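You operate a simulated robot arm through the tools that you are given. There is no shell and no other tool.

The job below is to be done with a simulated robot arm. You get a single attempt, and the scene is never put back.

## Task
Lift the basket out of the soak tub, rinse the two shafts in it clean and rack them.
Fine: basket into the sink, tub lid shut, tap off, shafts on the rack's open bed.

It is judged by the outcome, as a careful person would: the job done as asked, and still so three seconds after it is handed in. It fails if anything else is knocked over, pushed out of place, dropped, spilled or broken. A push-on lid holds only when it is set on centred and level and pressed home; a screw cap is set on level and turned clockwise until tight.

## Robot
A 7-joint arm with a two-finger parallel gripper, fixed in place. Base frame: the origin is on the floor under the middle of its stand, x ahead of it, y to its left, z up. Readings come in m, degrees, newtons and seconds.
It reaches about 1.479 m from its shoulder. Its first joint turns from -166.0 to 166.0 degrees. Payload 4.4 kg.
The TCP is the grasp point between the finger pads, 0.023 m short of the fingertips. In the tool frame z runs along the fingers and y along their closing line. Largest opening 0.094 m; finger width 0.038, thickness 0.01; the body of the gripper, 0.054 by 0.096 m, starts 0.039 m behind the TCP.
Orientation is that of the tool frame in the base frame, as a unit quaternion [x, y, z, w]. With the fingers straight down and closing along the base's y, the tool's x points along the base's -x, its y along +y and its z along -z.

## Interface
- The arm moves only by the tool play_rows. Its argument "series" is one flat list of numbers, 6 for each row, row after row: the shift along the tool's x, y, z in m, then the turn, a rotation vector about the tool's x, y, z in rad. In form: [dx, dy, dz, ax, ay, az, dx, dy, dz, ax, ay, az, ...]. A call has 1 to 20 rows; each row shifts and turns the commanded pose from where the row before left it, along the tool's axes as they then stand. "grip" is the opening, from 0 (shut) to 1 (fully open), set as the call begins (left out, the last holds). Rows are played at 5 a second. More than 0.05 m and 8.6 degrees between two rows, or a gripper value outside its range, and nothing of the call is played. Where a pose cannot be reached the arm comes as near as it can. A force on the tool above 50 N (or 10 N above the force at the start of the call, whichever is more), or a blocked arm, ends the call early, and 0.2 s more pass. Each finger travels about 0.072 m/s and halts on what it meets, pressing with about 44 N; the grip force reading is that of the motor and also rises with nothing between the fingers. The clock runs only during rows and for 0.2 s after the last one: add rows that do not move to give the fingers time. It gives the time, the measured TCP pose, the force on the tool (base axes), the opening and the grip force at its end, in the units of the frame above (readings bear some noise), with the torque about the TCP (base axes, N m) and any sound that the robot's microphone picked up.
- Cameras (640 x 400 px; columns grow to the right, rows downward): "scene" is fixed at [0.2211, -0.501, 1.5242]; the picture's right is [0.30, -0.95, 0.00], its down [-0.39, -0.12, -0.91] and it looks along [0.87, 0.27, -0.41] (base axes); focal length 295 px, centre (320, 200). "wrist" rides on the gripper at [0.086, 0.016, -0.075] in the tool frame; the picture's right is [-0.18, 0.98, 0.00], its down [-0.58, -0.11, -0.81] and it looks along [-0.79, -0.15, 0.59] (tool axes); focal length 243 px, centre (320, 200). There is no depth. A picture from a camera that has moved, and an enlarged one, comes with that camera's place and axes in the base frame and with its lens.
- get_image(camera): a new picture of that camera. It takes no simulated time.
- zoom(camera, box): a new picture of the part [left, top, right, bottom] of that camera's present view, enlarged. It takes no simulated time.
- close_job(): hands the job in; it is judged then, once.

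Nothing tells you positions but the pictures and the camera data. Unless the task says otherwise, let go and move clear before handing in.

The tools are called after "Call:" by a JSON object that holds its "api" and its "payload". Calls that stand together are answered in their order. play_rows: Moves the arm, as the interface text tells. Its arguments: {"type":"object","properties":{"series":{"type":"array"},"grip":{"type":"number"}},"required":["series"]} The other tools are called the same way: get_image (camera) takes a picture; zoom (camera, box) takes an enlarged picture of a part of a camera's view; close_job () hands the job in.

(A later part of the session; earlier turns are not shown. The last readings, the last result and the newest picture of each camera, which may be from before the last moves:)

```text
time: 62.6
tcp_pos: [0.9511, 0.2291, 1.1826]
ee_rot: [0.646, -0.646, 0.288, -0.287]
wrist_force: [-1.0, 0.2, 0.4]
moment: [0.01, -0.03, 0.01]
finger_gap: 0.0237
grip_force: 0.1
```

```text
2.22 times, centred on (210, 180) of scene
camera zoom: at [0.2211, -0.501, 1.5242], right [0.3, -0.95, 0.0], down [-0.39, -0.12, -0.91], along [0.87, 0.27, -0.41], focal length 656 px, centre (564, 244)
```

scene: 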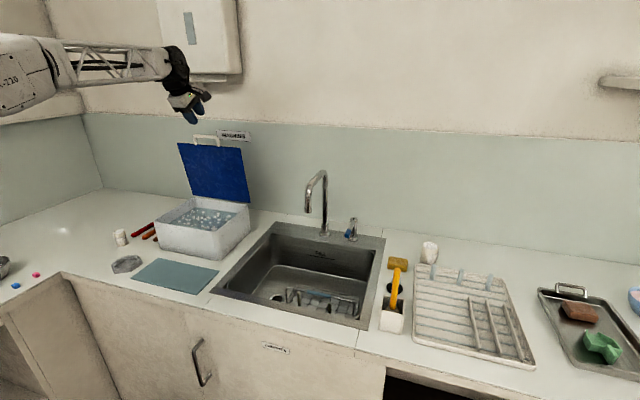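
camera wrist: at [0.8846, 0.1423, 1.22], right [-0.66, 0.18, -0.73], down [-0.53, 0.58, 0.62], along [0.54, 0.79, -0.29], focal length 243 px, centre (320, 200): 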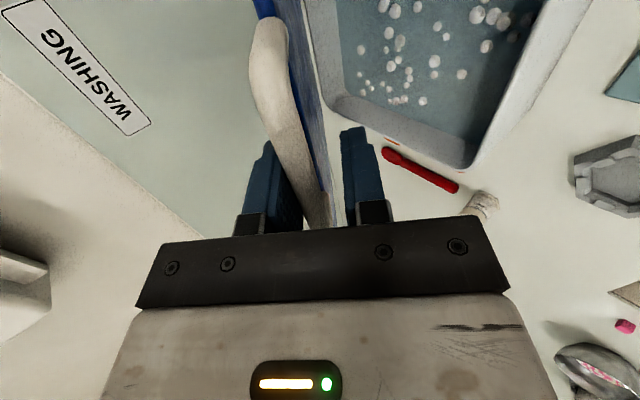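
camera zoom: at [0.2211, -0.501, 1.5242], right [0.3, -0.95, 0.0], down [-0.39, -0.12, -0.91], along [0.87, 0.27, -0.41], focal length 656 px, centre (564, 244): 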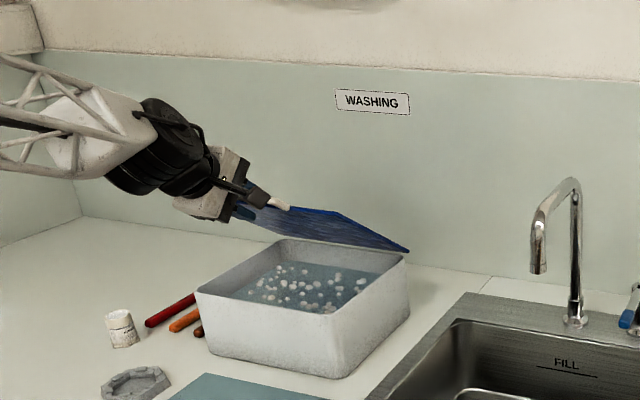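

Call:
{"api": "play_rows", "payload": {"series": [0, 0.0226, 0.003, 0.0349, 0, 0, 0, 0.0224, 0.0044, 0.0349, 0, 0, 0, 0.0223, 0.0055, 0.0349, 0, 0, 0, 0.022, 0.0066, 0.0349, 0, 0, 0, 0.0215, 0.0078, 0.0349, 0, 0]}}

Call:
{"api": "get_image", "payload": {"camera": "wrist"}}

Call:
{"api": "zoom", "payload": {"camera": "scene", "box": [130, 140, 270, 270]}}

```text
time: 63.8
tcp_pos: [0.9029, 0.2302, 1.0784]
ee_rot: [0.618, -0.618, 0.344, -0.343]
wrist_force: [-9.8, -1.0, 2.4]
moment: [0.03, -0.08, 0.14]
finger_gap: 0.022
grip_force: 0.2
```

```text
taken
camera wrist: at [0.8321, 0.1427, 1.104], right [-0.52, 0.18, -0.83], down [-0.63, 0.58, 0.52], along [0.58, 0.79, -0.19], focal length 243 px, centre (320, 200)
```

wrist: 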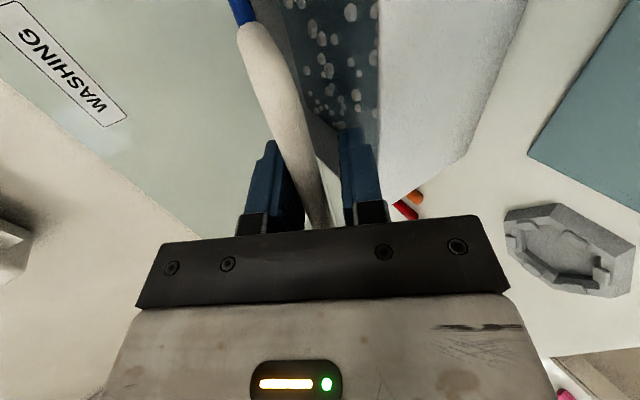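

```text
3.08 times, centred on (200, 205) of scene
camera zoom: at [0.2211, -0.501, 1.5242], right [0.3, -0.95, 0.0], down [-0.39, -0.12, -0.91], along [0.87, 0.27, -0.41], focal length 908 px, centre (689, 185)
```

zoom: 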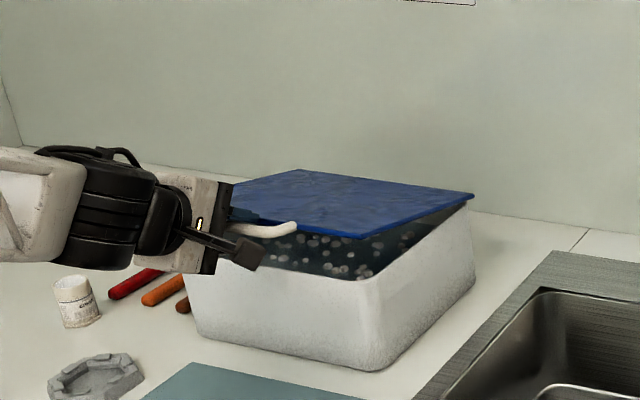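

Call:
{"api": "play_rows", "payload": {"series": [0, -0.002, -0.01, 0, 0, 0, 0, 0, -0.03, 0, 0, 0, 0, 0, -0.03, 0, 0, 0]}}

Call:
{"api": "get_image", "payload": {"camera": "wrist"}}

Call:
{"api": "zoom", "payload": {"camera": "scene", "box": [130, 140, 270, 270]}}

```text
time: 64.6
tcp_pos: [0.8465, 0.2299, 1.1195]
ee_rot: [0.619, -0.619, 0.343, -0.342]
wrist_force: [0.4, -0.2, -0.6]
moment: [0.01, -0.02, -0.04]
finger_gap: 0.0234
grip_force: 0.0
```

```text
taken
camera wrist: at [0.7744, 0.1436, 1.1451], right [-0.52, 0.18, -0.83], down [-0.62, 0.58, 0.52], along [0.58, 0.79, -0.19], focal length 243 px, centre (320, 200)
```

wrist: 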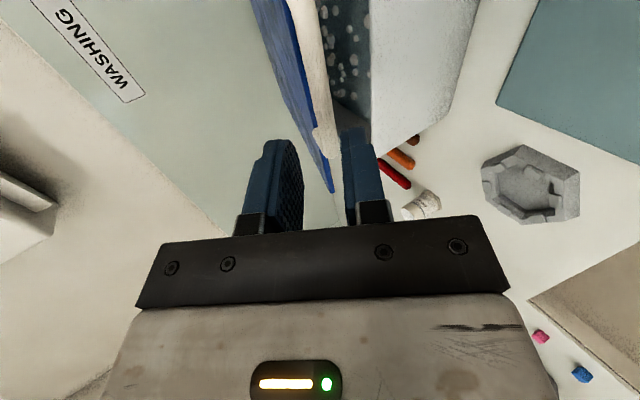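

```text
3.08 times, centred on (200, 205) of scene
camera zoom: at [0.2211, -0.501, 1.5242], right [0.3, -0.95, 0.0], down [-0.39, -0.12, -0.91], along [0.87, 0.27, -0.41], focal length 908 px, centre (689, 185)
```

zoom: 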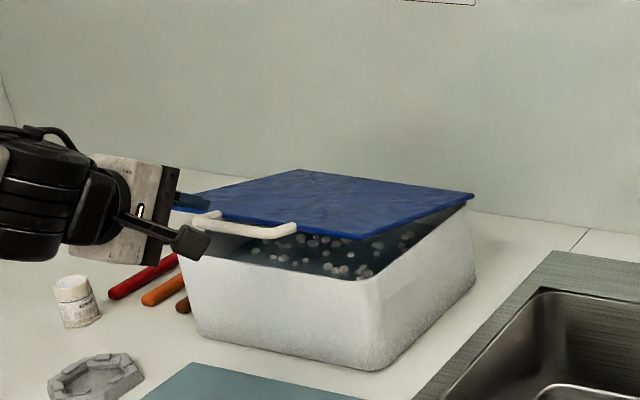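

Call:
{"api": "play_rows", "payload": {"series": [0, 0, 0, -0.1446, 0, 0, 0, 0, 0, -0.1446, 0, 0, 0, 0, 0, -0.1446, 0, 0, 0, 0, 0, -0.1446, 0, 0, 0, 0, 0, -0.1446, 0, 0, 0, 0, 0, -0.1446, 0, 0, 0, 0, 0, -0.1446, 0, 0, 0.001, -0.0256, -0.008, 0, 0, 0, 0.001, -0.0256, -0.008, 0, 0, 0, 0.001, -0.0256, -0.008, 0, 0, 0, 0.001, -0.0256, -0.008, 0, 0, 0, 0.001, -0.0256, -0.008, 0, 0, 0], "grip": 0}}

Call:
{"api": "get_image", "payload": {"camera": "wrist"}}

Call:
{"api": "zoom", "payload": {"camera": "scene", "box": [130, 140, 270, 270]}}

```text
time: 67.2
tcp_pos: [0.9751, 0.2246, 1.1576]
ee_rot: [0.707, -0.707, 0.0, 0.0]
wrist_force: [0.5, -0.1, -0.5]
moment: [0.02, 0.05, -0.01]
finger_gap: 0.0001
grip_force: 42.3
```

```text
taken
camera wrist: at [0.9575, 0.1385, 1.2316], right [-0.98, 0.18, 0.0], down [0.11, 0.58, 0.81], along [0.15, 0.79, -0.59], focal length 243 px, centre (320, 200)
```

wrist: 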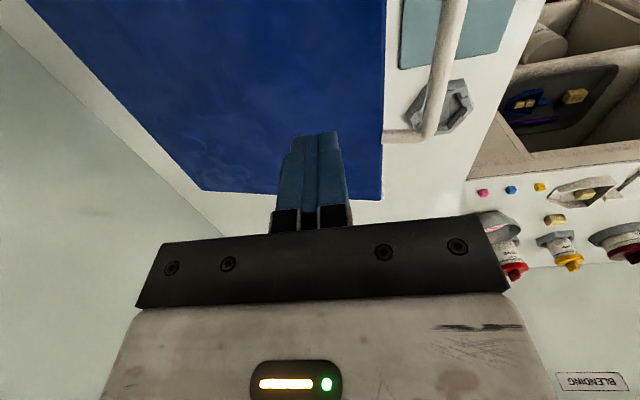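

```text
3.08 times, centred on (200, 205) of scene
camera zoom: at [0.2211, -0.501, 1.5242], right [0.3, -0.95, 0.0], down [-0.39, -0.12, -0.91], along [0.87, 0.27, -0.41], focal length 908 px, centre (689, 185)
```

zoom: 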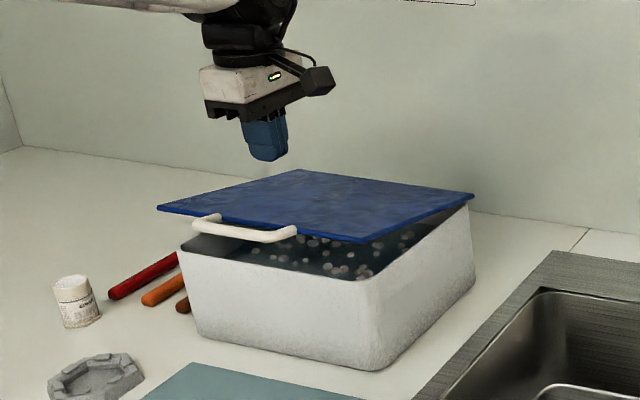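

Call:
{"api": "play_rows", "payload": {"series": [0, 0, 0.02, 0, 0, 0, 0, 0, 0.02, 0, 0, 0, 0, 0, 0.015, 0, 0, 0, 0, 0, 0.01, 0, 0, 0, 0, 0, 0.01, 0, 0, 0]}}

Call:
{"api": "zoom", "payload": {"camera": "scene", "box": [130, 140, 270, 270]}}

```text
time: 68.4
tcp_pos: [0.9747, 0.2256, 1.0835]
ee_rot: [-0.706, 0.708, 0.0, 0.001]
wrist_force: [-0.2, -0.1, 0.7]
moment: [0.0, 0.0, 0.01]
finger_gap: 0.0
grip_force: 42.4
```

```text
3.08 times, centred on (200, 205) of scene
camera zoom: at [0.2211, -0.501, 1.5242], right [0.3, -0.95, 0.0], down [-0.39, -0.12, -0.91], along [0.87, 0.27, -0.41], focal length 908 px, centre (689, 185)
```

zoom: 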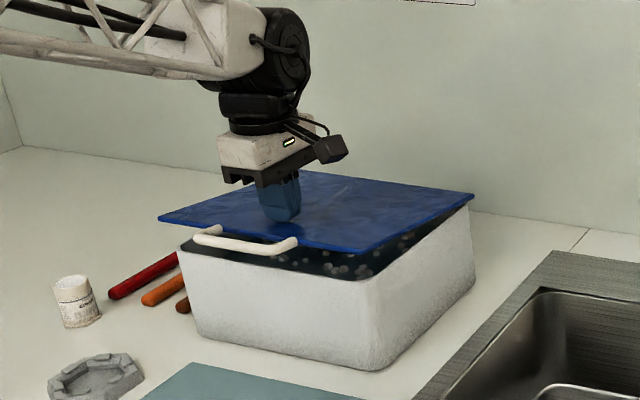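

Call:
{"api": "play_rows", "payload": {"series": [0, 0, 0.006, 0, 0, 0, 0, 0, 0.006, 0, 0, 0, 0, 0, 0.006, 0, 0, 0]}}

Call:
{"api": "zoom", "payload": {"camera": "scene", "box": [130, 140, 270, 270]}}

```text
time: 69.2
tcp_pos: [0.9735, 0.2256, 1.0655]
ee_rot: [0.707, -0.707, 0.0, 0.0]
wrist_force: [0.8, -1.2, 0.5]
moment: [-0.01, -0.02, 0.03]
finger_gap: 0.0002
grip_force: 42.7
```

```text
3.08 times, centred on (200, 205) of scene
camera zoom: at [0.2211, -0.501, 1.5242], right [0.3, -0.95, 0.0], down [-0.39, -0.12, -0.91], along [0.87, 0.27, -0.41], focal length 908 px, centre (689, 185)
```

zoom: 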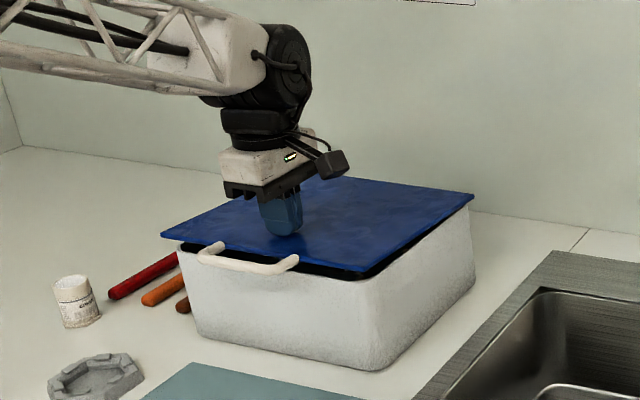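

Call:
{"api": "play_rows", "payload": {"series": [0, 0, 0.005, 0, 0, 0, 0, 0, 0.004, 0, 0, 0, 0, 0, 0.004, 0, 0, 0]}}

Call:
{"api": "zoom", "payload": {"camera": "scene", "box": [130, 140, 270, 270]}}

```text
time: 70.0
tcp_pos: [0.9736, 0.2248, 1.0511]
ee_rot: [0.707, -0.707, 0.0, 0.0]
wrist_force: [-0.2, -0.6, 0.7]
moment: [0.03, -0.03, -0.01]
finger_gap: 0.0
grip_force: 42.2
```

```text
3.08 times, centred on (200, 205) of scene
camera zoom: at [0.2211, -0.501, 1.5242], right [0.3, -0.95, 0.0], down [-0.39, -0.12, -0.91], along [0.87, 0.27, -0.41], focal length 908 px, centre (689, 185)
```

zoom: 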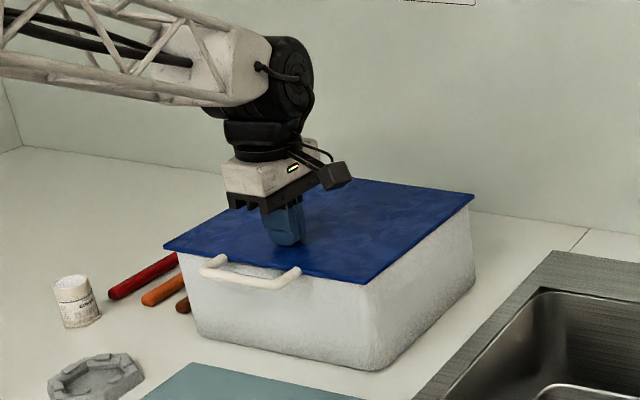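

Call:
{"api": "play_rows", "payload": {"series": [0, 0, 0.003, 0, 0, 0, 0, 0, 0.003, 0, 0, 0]}}

Call:
{"api": "play_rows", "payload": {"series": [0, 0, 0.003, 0, 0, 0, 0, 0, 0.002, 0, 0, 0]}}

Call:
{"api": "zoom", "payload": {"camera": "scene", "box": [130, 140, 270, 270]}}

```text
time: 70.6
tcp_pos: [0.9745, 0.2258, 1.05]
ee_rot: [0.707, -0.707, 0.001, -0.002]
wrist_force: [-2.9, 6.7, 36.9]
moment: [-0.2, 0.08, -0.25]
finger_gap: 0.0
grip_force: 42.5
```

```text
time: 71.0
tcp_pos: [0.9753, 0.2239, 1.0503]
ee_rot: [0.707, -0.707, 0.003, -0.004]
wrist_force: [1.1, 0.0, 9.1]
moment: [-0.16, -0.02, 0.07]
finger_gap: 0.0
grip_force: 42.5
stopped in row 1: the force on the tool passed its limit at 54 N (the readings are from after the stop); the commanded pose is now the measured one
```

```text
3.08 times, centred on (200, 205) of scene
camera zoom: at [0.2211, -0.501, 1.5242], right [0.3, -0.95, 0.0], down [-0.39, -0.12, -0.91], along [0.87, 0.27, -0.41], focal length 908 px, centre (689, 185)
```

zoom: 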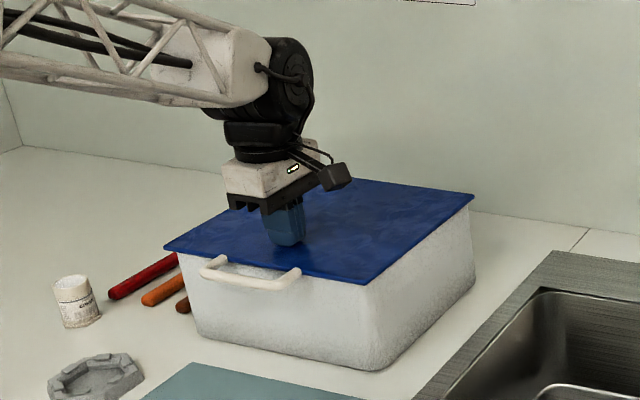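

The lid is shut and seated; it was pressed to 54 N against the rim. I'll lift off, check it, and go look at the tap lever.

Call:
{"api": "play_rows", "payload": {"series": [0, 0.01, -0.0375, 0, 0, 0, 0, 0.01, -0.0375, 0, 0, 0, 0, 0.01, -0.0375, 0, 0, 0, 0, 0.01, -0.0375, 0, 0, 0, 0.041, 0.005, 0, 0, 0, 0, 0.041, 0.005, 0, 0, 0, 0, 0.041, 0.005, 0, 0, 0, 0, 0.041, 0.005, 0, 0, 0, 0, 0.041, 0.005, 0, 0, 0, 0, 0.041, 0.005, 0, 0, 0, 0, 0.041, 0.005, 0, 0, 0, 0, 0.041, 0.005, 0, 0, 0, 0, 0.041, 0.005, 0, 0, 0, 0, 0.041, 0.005, 0, 0, 0, 0, 0.041, 0.005, 0, 0, 0, 0, 0.041, 0.005, 0, 0, 0, 0, 0.041, 0.005, 0, 0, 0, 0]}}

Call:
{"api": "play_rows", "payload": {"series": [0, 0, 0, 0, 0, 0.1428, 0, 0, 0, 0, 0, 0.1428, 0, 0, 0, 0, 0, 0.1428, 0, 0, 0, 0, 0, 0.1428, 0, 0, 0, 0, 0, 0.1428, 0, 0, 0, 0, 0, 0.1428, 0, 0, 0, 0, 0, 0.1428, 0, 0, 0, 0, 0, 0.1428, 0, 0, 0, 0, 0, 0.1428, 0, 0, 0, 0, 0, 0.1428, 0, 0, 0, 0, 0, 0.1428]}}

Call:
{"api": "get_image", "payload": {"camera": "wrist"}}

Call:
{"api": "get_image", "payload": {"camera": "scene"}}

Call:
{"api": "zoom", "payload": {"camera": "scene", "box": [130, 180, 270, 270]}}

```text
time: 74.6
tcp_pos: [0.87, -0.3102, 1.2005]
ee_rot: [0.707, -0.707, 0.001, -0.003]
wrist_force: [0.0, -0.8, 0.1]
moment: [0.03, 0.0, 0.04]
finger_gap: 0.0001
grip_force: 42.7
```

```text
time: 77.0
tcp_pos: [0.8684, -0.3068, 1.1966]
ee_rot: [0.0, 1.0, 0.001, 0.002]
wrist_force: [0.5, -0.1, 0.1]
moment: [0.0, 0.03, -0.02]
finger_gap: 0.0
grip_force: 42.3
```

```text
taken
camera wrist: at [0.781, -0.2925, 1.271], right [0.19, 0.98, 0.0], down [0.58, -0.11, 0.81], along [0.8, -0.15, -0.59], focal length 243 px, centre (320, 200)
```

wrist: 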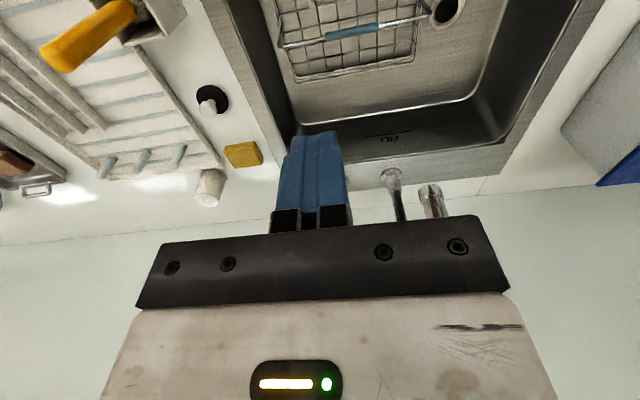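

```text
taken
```

scene: 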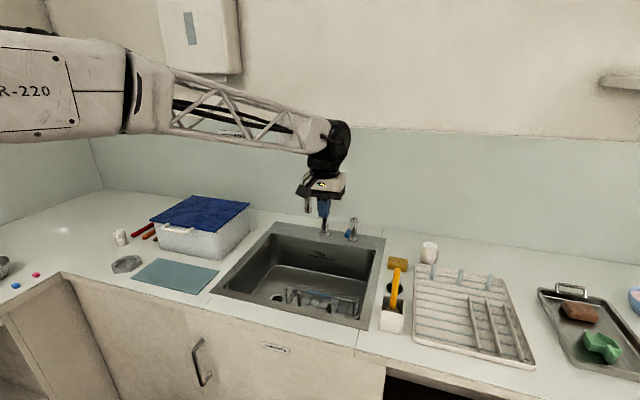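

```text
4.44 times, centred on (200, 225) of scene
camera zoom: at [0.2211, -0.501, 1.5242], right [0.3, -0.95, 0.0], down [-0.39, -0.12, -0.91], along [0.87, 0.27, -0.41], focal length 1312 px, centre (853, 89)
```

zoom: 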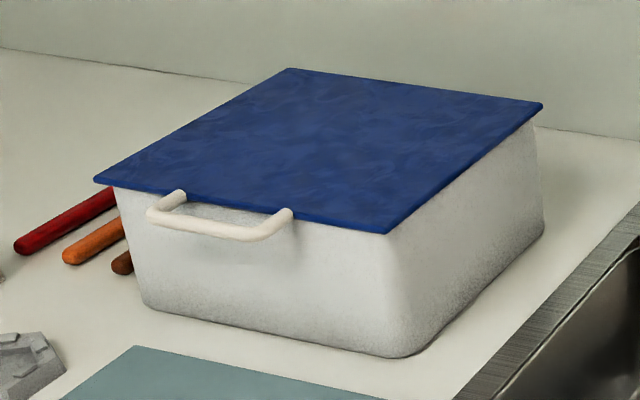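

Call:
{"api": "play_rows", "payload": {"series": [0, -0.04, 0.02, 0, 0, 0, 0, -0.04, 0.02, 0, 0, 0]}}

Call:
{"api": "zoom", "payload": {"camera": "wrist", "box": [320, 100, 480, 240]}}

Call:
{"api": "zoom", "payload": {"camera": "scene", "box": [295, 160, 385, 250]}}

Call:
{"api": "get_image", "payload": {"camera": "wrist"}}

```text
time: 77.6
tcp_pos: [0.8707, -0.3883, 1.156]
ee_rot: [0.0, 1.0, 0.0, 0.003]
wrist_force: [-0.8, 0.1, -0.1]
moment: [0.02, 0.02, 0.01]
finger_gap: 0.0001
grip_force: 41.9
```

```text
2.86 times, centred on (400, 170) of wrist
camera zoom: at [0.7826, -0.3726, 1.2298], right [0.18, 0.98, 0.0], down [0.58, -0.11, 0.81], along [0.8, -0.15, -0.59], focal length 693 px, centre (91, 286)
```

zoom: 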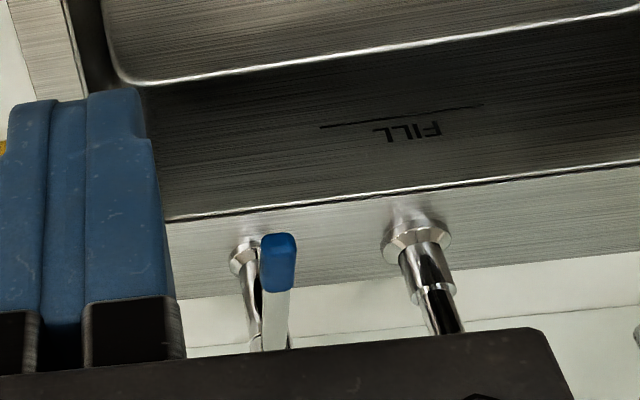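

```text
4.44 times, centred on (340, 205) of scene
camera zoom: at [0.2211, -0.501, 1.5242], right [0.3, -0.95, 0.0], down [-0.39, -0.12, -0.91], along [0.87, 0.27, -0.41], focal length 1312 px, centre (231, 178)
```

zoom: 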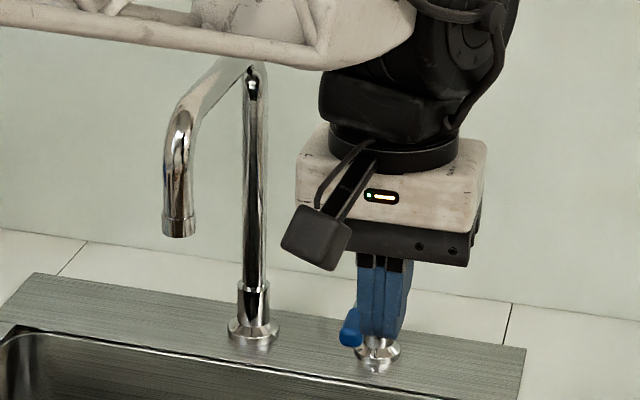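

```text
taken
camera wrist: at [0.7826, -0.3726, 1.2298], right [0.18, 0.98, 0.0], down [0.58, -0.11, 0.81], along [0.8, -0.15, -0.59], focal length 243 px, centre (320, 200)
```

wrist: 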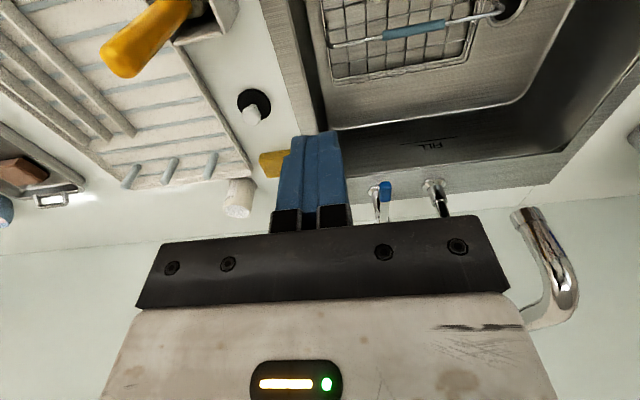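

Call:
{"api": "play_rows", "payload": {"series": [0.04, -0.03, -0.03, 0, 0, 0, 0.04, -0.03, -0.03, 0, 0, 0, 0.02, -0.03, -0.03, 0, 0, 0]}}

Call:
{"api": "zoom", "payload": {"camera": "scene", "box": [325, 195, 385, 250]}}

Call:
{"api": "zoom", "payload": {"camera": "wrist", "box": [340, 80, 500, 220]}}

Call:
{"api": "get_image", "payload": {"camera": "wrist"}}

```text
refused: row 1 steps farther than a row can; nothing moved
```

```text
7.27 times, centred on (355, 222) of scene
camera zoom: at [0.2211, -0.501, 1.5242], right [0.3, -0.95, 0.0], down [-0.39, -0.12, -0.91], along [0.87, 0.27, -0.41], focal length 2146 px, centre (66, 36)
```

zoom: 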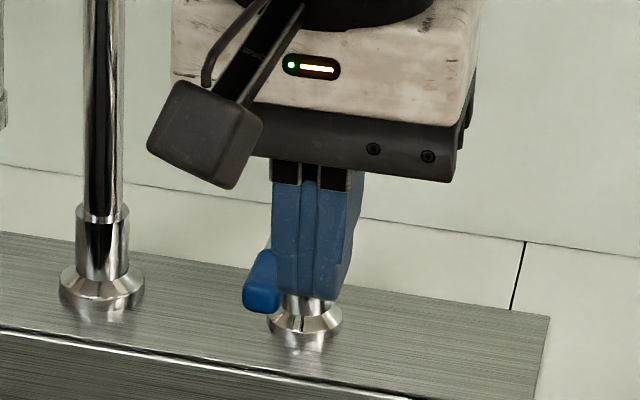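

```text
2.86 times, centred on (420, 150) of wrist
camera zoom: at [0.7826, -0.3726, 1.2298], right [0.18, 0.98, 0.0], down [0.58, -0.11, 0.81], along [0.8, -0.15, -0.59], focal length 693 px, centre (34, 343)
```

zoom: 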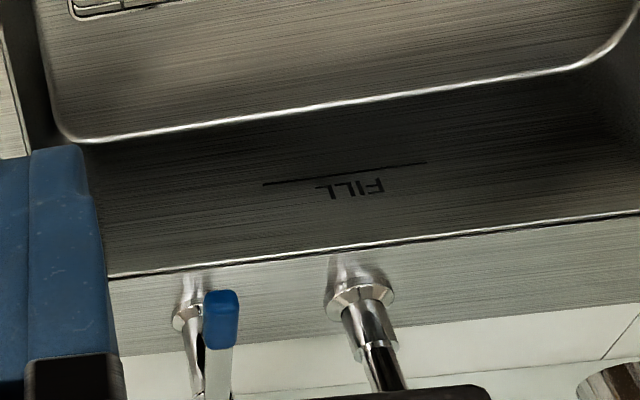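

```text
taken
camera wrist: at [0.7826, -0.3726, 1.2298], right [0.18, 0.98, 0.0], down [0.58, -0.11, 0.81], along [0.8, -0.15, -0.59], focal length 243 px, centre (320, 200)
```

wrist: 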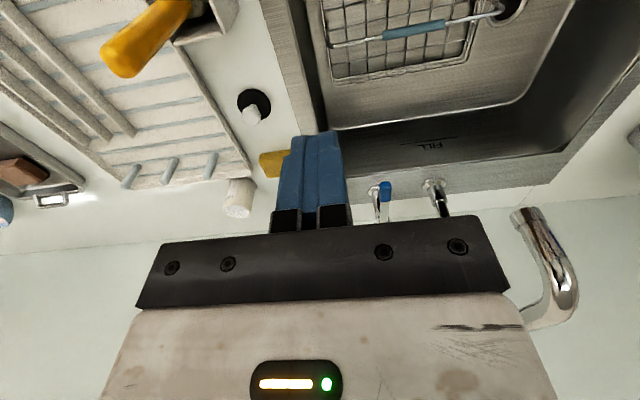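

Call:
{"api": "play_rows", "payload": {"series": [0.03, -0.03, -0.02, 0, 0, 0, 0.03, -0.03, -0.02, 0, 0, 0, 0.03, -0.03, -0.02, 0, 0, 0]}}

Call:
{"api": "zoom", "payload": {"camera": "scene", "box": [325, 195, 385, 250]}}

Call:
{"api": "zoom", "payload": {"camera": "wrist", "box": [340, 80, 500, 220]}}

Call:
{"api": "get_image", "payload": {"camera": "wrist"}}

```text
time: 78.4
tcp_pos: [0.7789, -0.4791, 1.2147]
ee_rot: [0.0, 1.0, 0.001, 0.003]
wrist_force: [0.4, 0.0, -0.3]
moment: [0.05, 0.0, -0.01]
finger_gap: 0.0
grip_force: 42.9
```

```text
7.27 times, centred on (355, 222) of scene
camera zoom: at [0.2211, -0.501, 1.5242], right [0.3, -0.95, 0.0], down [-0.39, -0.12, -0.91], along [0.87, 0.27, -0.41], focal length 2146 px, centre (66, 36)
```

zoom: 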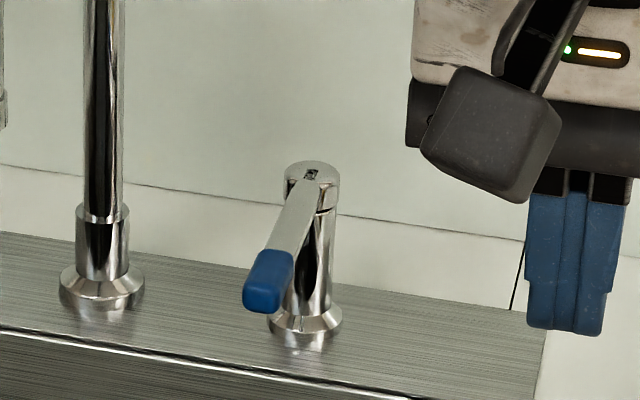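

```text
2.86 times, centred on (420, 150) of wrist
camera zoom: at [0.6903, -0.4633, 1.288], right [0.18, 0.98, 0.0], down [0.58, -0.11, 0.81], along [0.8, -0.15, -0.59], focal length 693 px, centre (34, 343)
```

zoom: 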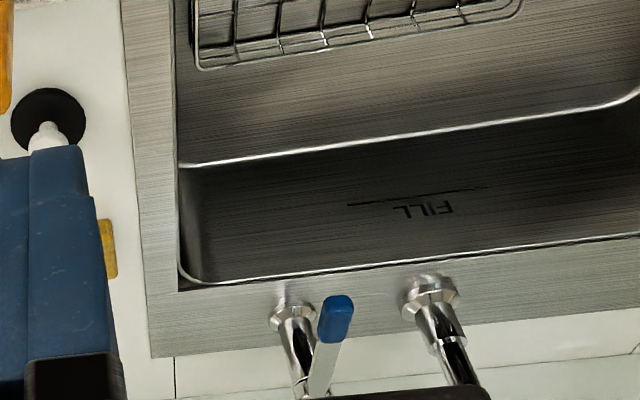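

```text
taken
camera wrist: at [0.6903, -0.4633, 1.288], right [0.18, 0.98, 0.0], down [0.58, -0.11, 0.81], along [0.8, -0.15, -0.59], focal length 243 px, centre (320, 200)
```

wrist: 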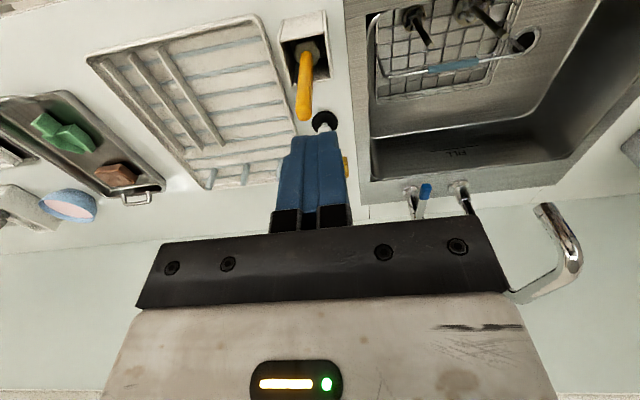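

Call:
{"api": "zoom", "payload": {"camera": "scene", "box": [345, 212, 375, 242]}}

Call:
{"api": "zoom", "payload": {"camera": "wrist", "box": [395, 170, 445, 220]}}

```text
13.33 times, centred on (360, 227) of scene
camera zoom: at [0.2211, -0.501, 1.5242], right [0.3, -0.95, 0.0], down [-0.39, -0.12, -0.91], along [0.87, 0.27, -0.41], focal length 3935 px, centre (-213, -160)
```

zoom: 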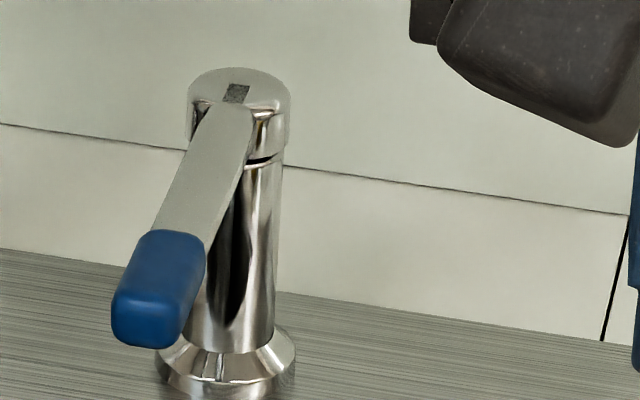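

```text
8.00 times, centred on (420, 195) of wrist
camera zoom: at [0.6903, -0.4633, 1.288], right [0.18, 0.98, 0.0], down [0.58, -0.11, 0.81], along [0.8, -0.15, -0.59], focal length 1941 px, centre (-480, 240)
```

zoom: 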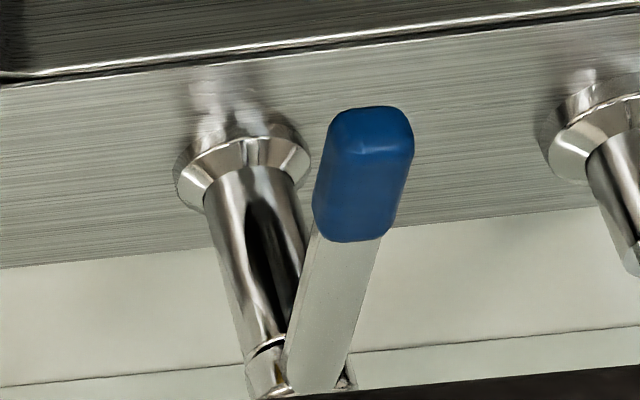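

The lever is a flat bar with a blue tip at about (1.086, -0.333, 1.005), pointing forward from a cap on top of its post. I'll straddle the tip from above with open fingers.

Call:
{"api": "play_rows", "payload": {"series": [-0.0384, 0.01825, 0, 0, 0, 0, -0.0384, 0.01825, 0, 0, 0, 0, -0.0384, 0.01825, 0, 0, 0, 0, -0.0384, 0.01825, 0, 0, 0, 0, -0.0384, 0.01825, 0, 0, 0, 0, -0.0384, 0.01825, 0, 0, 0, 0, -0.0384, 0.01825, 0, 0, 0, 0, -0.0384, 0.01825, 0, 0, 0, 0, 0, 0, 0.04, 0, 0, 0, 0, 0, 0.04, 0, 0, 0], "grip": 0.6}}

Call:
{"api": "get_image", "payload": {"camera": "wrist"}}

Call:
{"api": "zoom", "payload": {"camera": "scene", "box": [290, 150, 400, 250]}}

```text
time: 80.6
tcp_pos: [1.0849, -0.3338, 1.1375]
ee_rot: [0.0, 1.0, 0.001, 0.004]
wrist_force: [0.2, -0.6, 1.8]
moment: [-0.02, -0.01, -0.01]
finger_gap: 0.0566
grip_force: 0.1
```

```text
taken
camera wrist: at [0.9988, -0.3176, 1.2122], right [0.18, 0.98, 0.0], down [0.58, -0.11, 0.81], along [0.8, -0.15, -0.59], focal length 243 px, centre (320, 200)
```

wrist: 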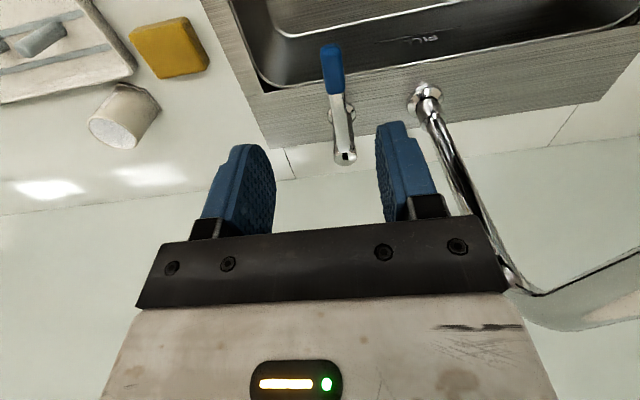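

```text
4.00 times, centred on (345, 200) of scene
camera zoom: at [0.2211, -0.501, 1.5242], right [0.3, -0.95, 0.0], down [-0.39, -0.12, -0.91], along [0.87, 0.27, -0.41], focal length 1180 px, centre (220, 200)
```

zoom: 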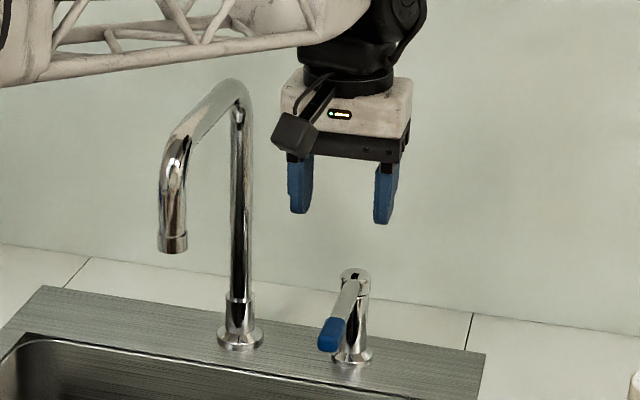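

Call:
{"api": "play_rows", "payload": {"series": [-0.0025, 0.00125, 0.0314, 0, 0, 0, -0.0025, 0.00125, 0.0314, 0, 0, 0, -0.0025, 0.00125, 0.0314, 0, 0, 0, -0.0025, 0.00125, 0.0314, 0, 0, 0]}}

Call:
{"api": "get_image", "payload": {"camera": "wrist"}}

Call:
{"api": "zoom", "payload": {"camera": "scene", "box": [290, 150, 400, 250]}}

```text
time: 81.6
tcp_pos: [1.0958, -0.3288, 1.0142]
ee_rot: [0.0, 1.0, 0.001, 0.004]
wrist_force: [-0.2, 0.0, 1.5]
moment: [-0.01, -0.03, -0.01]
finger_gap: 0.0569
grip_force: 0.2
```

```text
taken
camera wrist: at [1.009, -0.3133, 1.0876], right [0.18, 0.98, 0.0], down [0.58, -0.11, 0.81], along [0.8, -0.15, -0.59], focal length 243 px, centre (320, 200)
```

wrist: 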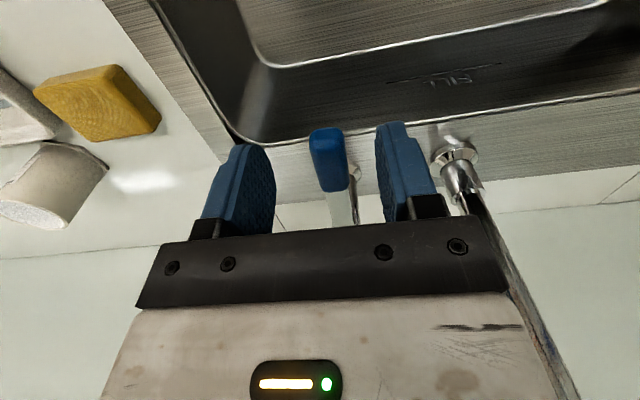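

```text
4.00 times, centred on (345, 200) of scene
camera zoom: at [0.2211, -0.501, 1.5242], right [0.3, -0.95, 0.0], down [-0.39, -0.12, -0.91], along [0.87, 0.27, -0.41], focal length 1180 px, centre (220, 200)
```

zoom: 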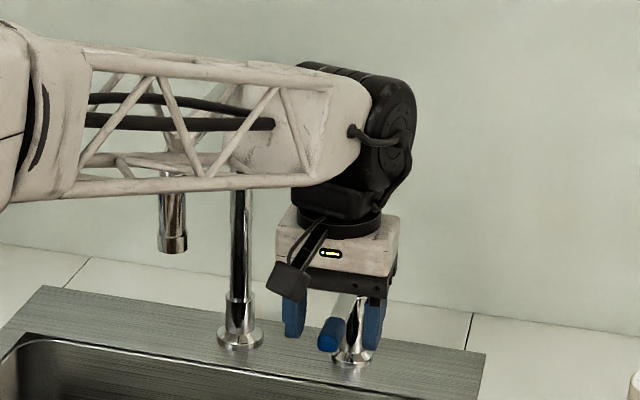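

Call:
{"api": "play_rows", "payload": {"series": [0, -0.005, 0, 0, 0, 0, 0, -0.005, 0, 0, 0, 0, 0, -0.004, 0, 0, 0, 0]}}

Call:
{"api": "play_rows", "payload": {"series": [0, -0.003, 0, 0, 0, 0, 0, -0.003, 0, 0, 0, 0]}}

Call:
{"api": "get_image", "payload": {"camera": "wrist"}}

Call:
{"api": "zoom", "payload": {"camera": "scene", "box": [290, 150, 400, 250]}}

```text
time: 82.4
tcp_pos: [1.0974, -0.3428, 1.0131]
ee_rot: [0.0, 1.0, 0.001, 0.004]
wrist_force: [-0.1, -0.9, -0.7]
moment: [-0.01, 0.05, -0.02]
finger_gap: 0.0563
grip_force: 0.1
```

```text
time: 83.0
tcp_pos: [1.0957, -0.3485, 1.0128]
ee_rot: [-0.001, 1.0, 0.001, 0.004]
wrist_force: [0.1, 0.2, 0.9]
moment: [0.0, 0.02, -0.01]
finger_gap: 0.0563
grip_force: 0.4
```

```text
taken
camera wrist: at [1.0093, -0.3328, 1.0868], right [0.18, 0.98, 0.0], down [0.58, -0.11, 0.81], along [0.8, -0.15, -0.59], focal length 243 px, centre (320, 200)
```

wrist: 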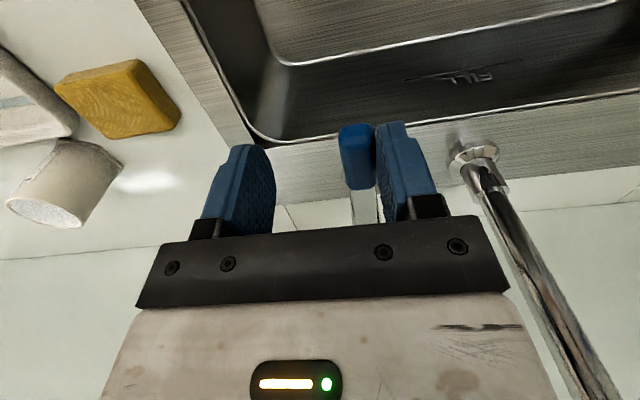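

```text
4.00 times, centred on (345, 200) of scene
camera zoom: at [0.2211, -0.501, 1.5242], right [0.3, -0.95, 0.0], down [-0.39, -0.12, -0.91], along [0.87, 0.27, -0.41], focal length 1180 px, centre (220, 200)
```

zoom: 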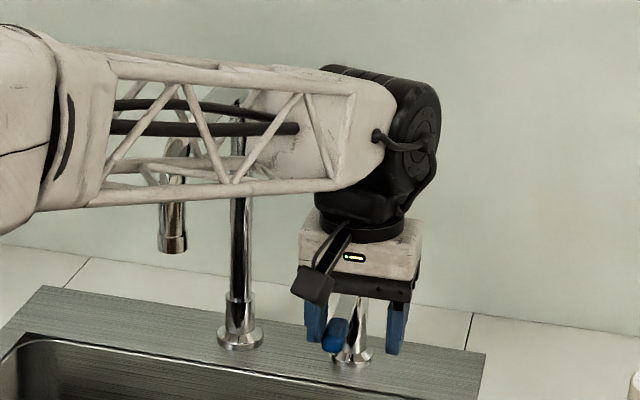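

Call:
{"api": "play_rows", "payload": {"series": [0, -0.003, 0, 0, 0, 0, 0, -0.003, 0, 0, 0, 0]}}

Call:
{"api": "zoom", "payload": {"camera": "wrist", "box": [240, 80, 480, 230]}}

```text
time: 83.6
tcp_pos: [1.0953, -0.3549, 1.0135]
ee_rot: [-0.001, 1.0, 0.0, 0.002]
wrist_force: [-0.2, 0.4, -0.1]
moment: [0.02, 0.0, -0.03]
finger_gap: 0.0567
grip_force: 0.0
```

```text
2.67 times, centred on (360, 155) of wrist
camera zoom: at [1.0086, -0.3392, 1.0867], right [0.18, 0.98, 0.0], down [0.58, -0.11, 0.81], along [0.8, -0.15, -0.59], focal length 647 px, centre (213, 320)
```

zoom: 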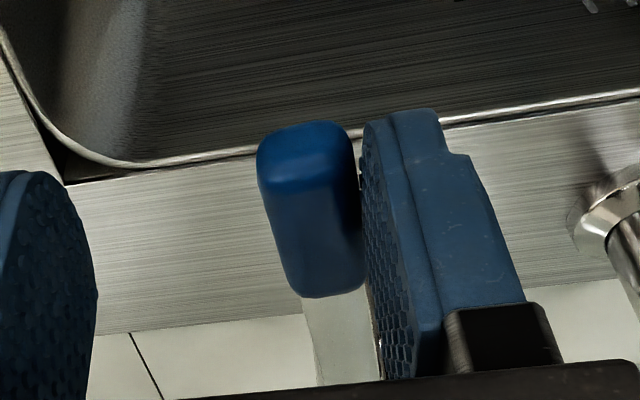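

Call:
{"api": "play_rows", "payload": {"series": [-0.00466, -0.01292, 0, 0, 0, -0.1396, -0.00466, -0.01292, 0, 0, 0, -0.1396]}}

Call:
{"api": "zoom", "payload": {"camera": "scene", "box": [280, 150, 410, 330]}}

Call:
{"api": "get_image", "payload": {"camera": "wrist"}}

```text
time: 84.2
tcp_pos: [1.1073, -0.3787, 1.0137]
ee_rot: [-0.14, 0.99, 0.001, 0.003]
wrist_force: [-0.5, 0.4, 0.2]
moment: [-0.01, 0.01, -0.03]
finger_gap: 0.0564
grip_force: 0.2
```

```text
2.22 times, centred on (345, 240) of scene
camera zoom: at [0.2211, -0.501, 1.5242], right [0.3, -0.95, 0.0], down [-0.39, -0.12, -0.91], along [0.87, 0.27, -0.41], focal length 656 px, centre (264, 111)
```

zoom: 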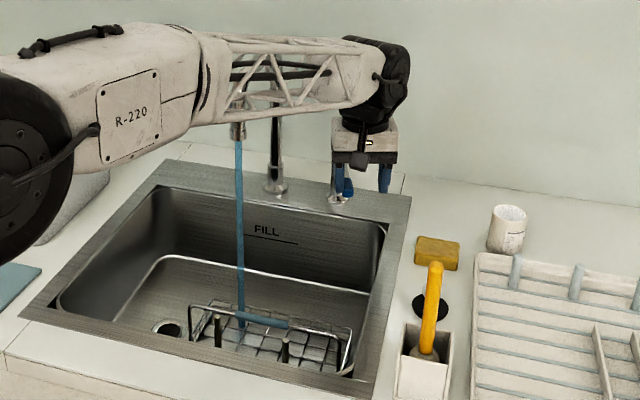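

```text
taken
camera wrist: at [1.0191, -0.3882, 1.0874], right [-0.1, 1.0, 0.0], down [0.58, 0.06, 0.81], along [0.81, 0.08, -0.59], focal length 243 px, centre (320, 200)
```

wrist: 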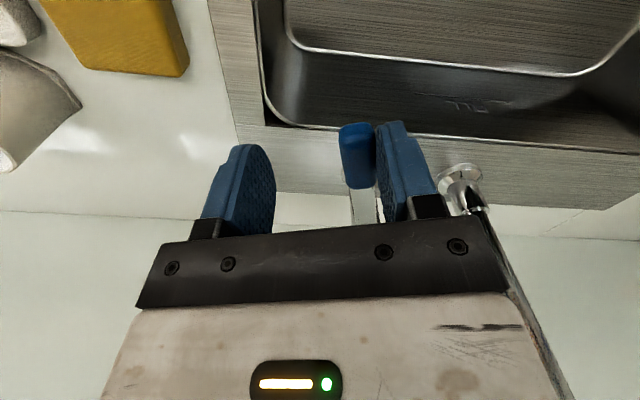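

The lever turns about its post toward the right, and water is now running. I'll open it a bit more and watch the stream.

Call:
{"api": "play_rows", "payload": {"series": [-0.00466, -0.01292, 0, 0, 0, -0.1396, -0.00466, -0.01292, 0, 0, 0, -0.1396, -0.00466, -0.01292, 0, 0, 0, -0.1396]}}

Call:
{"api": "zoom", "payload": {"camera": "scene", "box": [260, 150, 410, 330]}}

```text
time: 85.0
tcp_pos: [1.1347, -0.4079, 1.014]
ee_rot: [-0.343, 0.939, -0.001, 0.003]
wrist_force: [-0.9, -0.8, 0.7]
moment: [0.01, 0.0, 0.0]
finger_gap: 0.0564
grip_force: 0.0
```

```text
2.22 times, centred on (335, 240) of scene
camera zoom: at [0.2211, -0.501, 1.5242], right [0.3, -0.95, 0.0], down [-0.39, -0.12, -0.91], along [0.87, 0.27, -0.41], focal length 656 px, centre (287, 111)
```

zoom: 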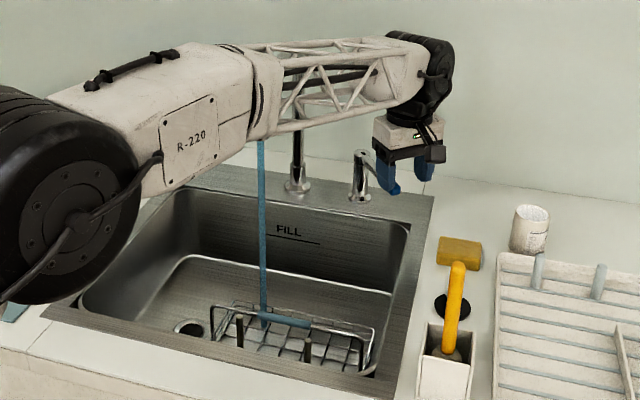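

Call:
{"api": "play_rows", "payload": {"series": [0, 0, -0.02, 0, 0, 0, 0, 0, -0.04, 0, 0, 0, 0, 0, -0.045, 0, 0, 0, 0, 0, -0.045, 0, 0, 0, 0, 0, -0.045, 0, 0, 0, 0, 0, -0.045, 0, 0, 0, 0.0156, 0.037, 0, 0, 0, 0, 0.0156, 0.037, 0, 0, 0, 0, 0.0156, 0.037, 0, 0, 0, 0, 0.0156, 0.037, 0, 0, 0, 0, 0.0156, 0.037, 0, 0, 0, 0, 0.0156, 0.037, 0, 0, 0, 0, 0.0156, 0.037, 0, 0, 0, 0]}}

Call:
{"api": "play_rows", "payload": {"series": [0, 0, 0, 0, 0, 0.1418, 0, 0, 0, 0, 0, 0.1418, 0, 0, 0, 0, 0, 0.1418, 0, 0, 0, 0, 0, 0.1418, 0, 0, 0, 0, 0, 0.1418, 0, 0, 0, 0, 0, 0.1418, 0, 0, 0, 0, 0, 0.1418, 0, 0, 0, 0, 0, 0.1418, 0, 0, 0, 0, 0, 0.1418, 0, 0, 0, 0, 0, 0.1418, 0, 0, 0, 0, 0, 0.1418, 0, 0, 0, 0, 0, 0.1418, 0, 0, 0, 0, 0, 0.1418, 0, 0, 0, 0, 0, 0.1418, 0, 0, 0, 0, 0, 0.1418, 0, 0, 0, 0, 0, 0.1418]}}

Call:
{"api": "get_image", "payload": {"camera": "wrist"}}

Call:
{"api": "get_image", "payload": {"camera": "scene"}}

```text
time: 87.8
tcp_pos: [0.8836, -0.2792, 1.25]
ee_rot: [-0.342, 0.94, 0.0, 0.003]
wrist_force: [-0.1, -0.3, -1.4]
moment: [0.0, 0.01, 0.01]
finger_gap: 0.0566
grip_force: 0.1
```

```text
time: 91.2
tcp_pos: [0.8851, -0.28, 1.2529]
ee_rot: [0.707, 0.707, 0.003, 0.002]
wrist_force: [0.1, 0.4, 0.2]
moment: [-0.01, -0.01, 0.04]
finger_gap: 0.056
grip_force: 0.2
```

```text
taken
camera wrist: at [0.9001, -0.1946, 1.3273], right [0.98, -0.18, 0.01], down [-0.11, -0.58, 0.8], along [-0.15, -0.79, -0.59], focal length 243 px, centre (320, 200)
```

wrist: 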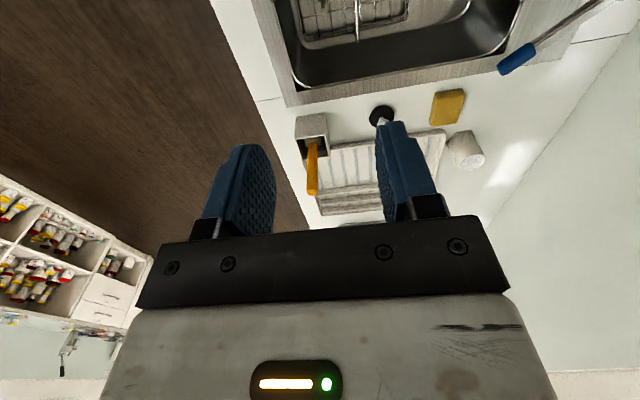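

```text
taken
```

scene: 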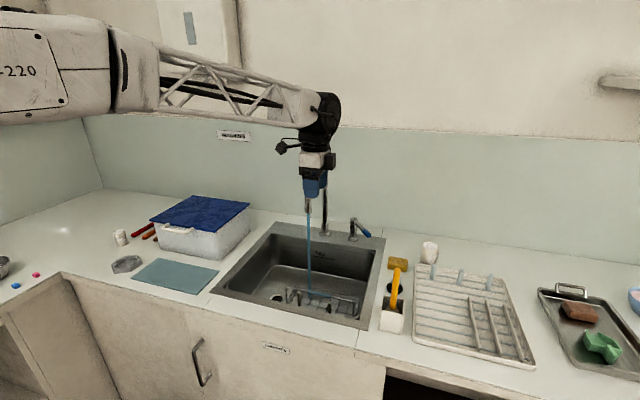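

Call:
{"api": "play_rows", "payload": {"series": [0.0325, 0, 0.025, 0, 0, 0, 0.0325, 0, 0.025, 0, 0, 0, 0.0325, 0, 0.025, 0, 0, 0, 0.0325, 0, 0.025, 0, 0, 0]}}

Call:
{"api": "get_image", "payload": {"camera": "wrist"}}

Call:
{"api": "zoom", "payload": {"camera": "wrist", "box": [240, 20, 440, 180]}}

Call:
{"api": "zoom", "payload": {"camera": "scene", "box": [260, 250, 390, 340]}}

```text
time: 92.2
tcp_pos: [0.8829, -0.1507, 1.1517]
ee_rot: [0.706, 0.708, 0.003, 0.001]
wrist_force: [-0.1, 0.9, 0.3]
moment: [-0.05, 0.0, -0.01]
finger_gap: 0.0563
grip_force: 0.0
```

```text
taken
camera wrist: at [0.8986, -0.0649, 1.2258], right [0.98, -0.18, 0.01], down [-0.11, -0.58, 0.8], along [-0.14, -0.79, -0.59], focal length 243 px, centre (320, 200)
```

wrist: 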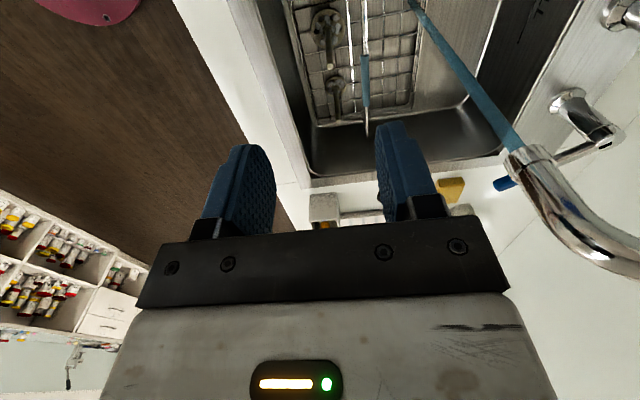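

```text
2.50 times, centred on (340, 100) of wrist
camera zoom: at [0.8986, -0.0649, 1.2258], right [0.98, -0.18, 0.01], down [-0.11, -0.58, 0.8], along [-0.14, -0.79, -0.59], focal length 606 px, centre (270, 450)
```

zoom: 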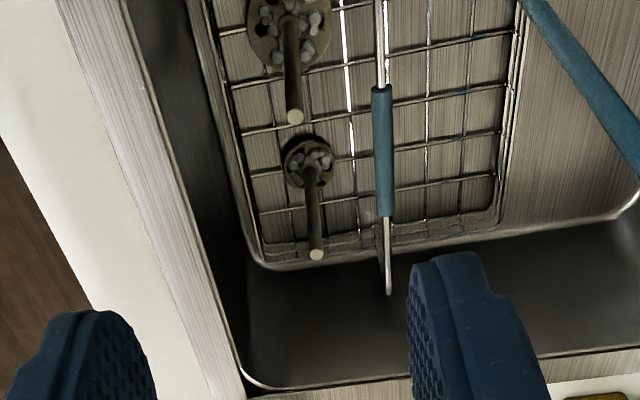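

```text
4.44 times, centred on (325, 295) of scene
camera zoom: at [0.2211, -0.501, 1.5242], right [0.3, -0.95, 0.0], down [-0.39, -0.12, -0.91], along [0.87, 0.27, -0.41], focal length 1312 px, centre (298, -222)
```

zoom: 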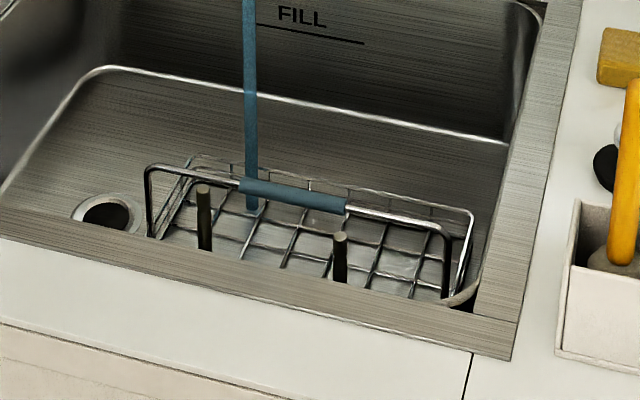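

Shaft B (larger disc) has its top at about (0.886, -0.224, 0.886), and shaft A (smaller disc) at about (0.886, -0.323, 0.872). I'll pick B first, from above.

Call:
{"api": "play_rows", "payload": {"series": [-0.036, 0.0015, 0, 0, 0, 0, -0.0363, 0.0015, 0, 0, 0, 0, 0, 0, 0.04, 0, 0, 0, 0, 0, 0.04, 0, 0, 0, 0, 0, 0.04, 0, 0, 0, 0, 0, 0.04, 0, 0, 0, 0, 0, 0.03, 0, 0, 0], "grip": 0.37}}

Call:
{"api": "get_image", "payload": {"camera": "wrist"}}

Call:
{"api": "zoom", "payload": {"camera": "scene", "box": [260, 200, 390, 340]}}

```text
time: 93.8
tcp_pos: [0.8901, -0.2216, 0.9587]
ee_rot: [0.707, 0.708, 0.003, 0.001]
wrist_force: [1.2, -0.1, -0.3]
moment: [-0.03, -0.01, 0.0]
finger_gap: 0.0347
grip_force: 0.1
```

```text
taken
camera wrist: at [0.9054, -0.136, 1.0341], right [0.98, -0.18, 0.01], down [-0.11, -0.58, 0.8], along [-0.14, -0.79, -0.59], focal length 243 px, centre (320, 200)
```

wrist: 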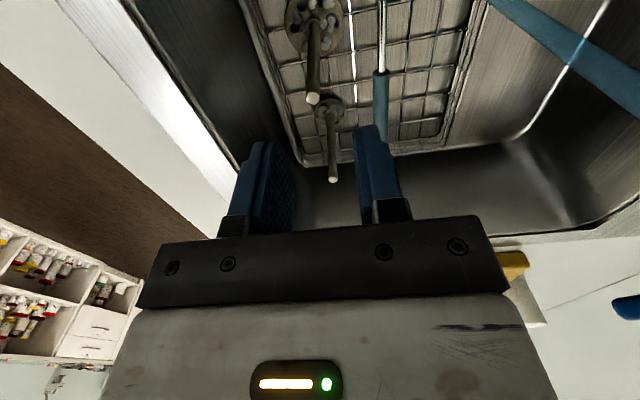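

```text
2.86 times, centred on (325, 270) of scene
camera zoom: at [0.2211, -0.501, 1.5242], right [0.3, -0.95, 0.0], down [-0.39, -0.12, -0.91], along [0.87, 0.27, -0.41], focal length 843 px, centre (306, 0)
```

zoom: 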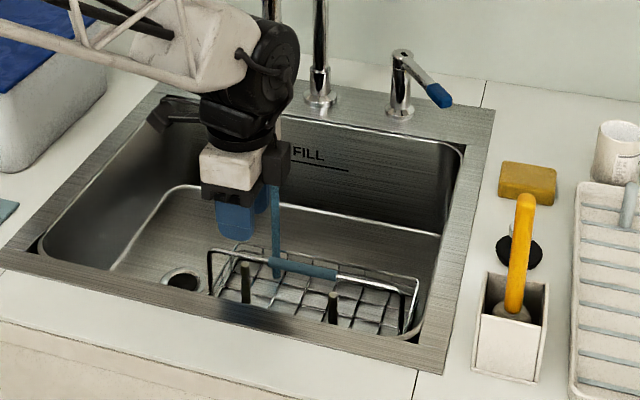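

Call:
{"api": "play_rows", "payload": {"series": [-0.0002, -0.0025, 0.02, 0, 0, 0, -0.0002, -0.0025, 0.02, 0, 0, 0, -0.0002, 0, 0.02, 0, 0, 0]}}

Call:
{"api": "get_image", "payload": {"camera": "wrist"}}

```text
time: 94.6
tcp_pos: [0.8856, -0.2231, 0.903]
ee_rot: [0.707, 0.707, 0.002, 0.002]
wrist_force: [-0.2, -0.8, 1.2]
moment: [0.02, 0.01, -0.02]
finger_gap: 0.0347
grip_force: 0.1
```

```text
taken
camera wrist: at [0.9004, -0.1373, 0.9777], right [0.98, -0.18, 0.01], down [-0.11, -0.58, 0.8], along [-0.14, -0.79, -0.59], focal length 243 px, centre (320, 200)
```

wrist: 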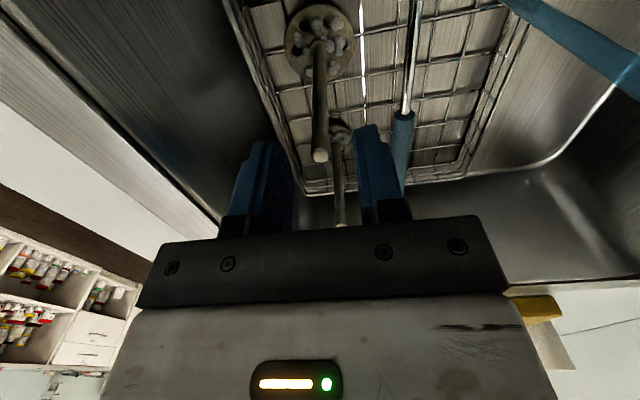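

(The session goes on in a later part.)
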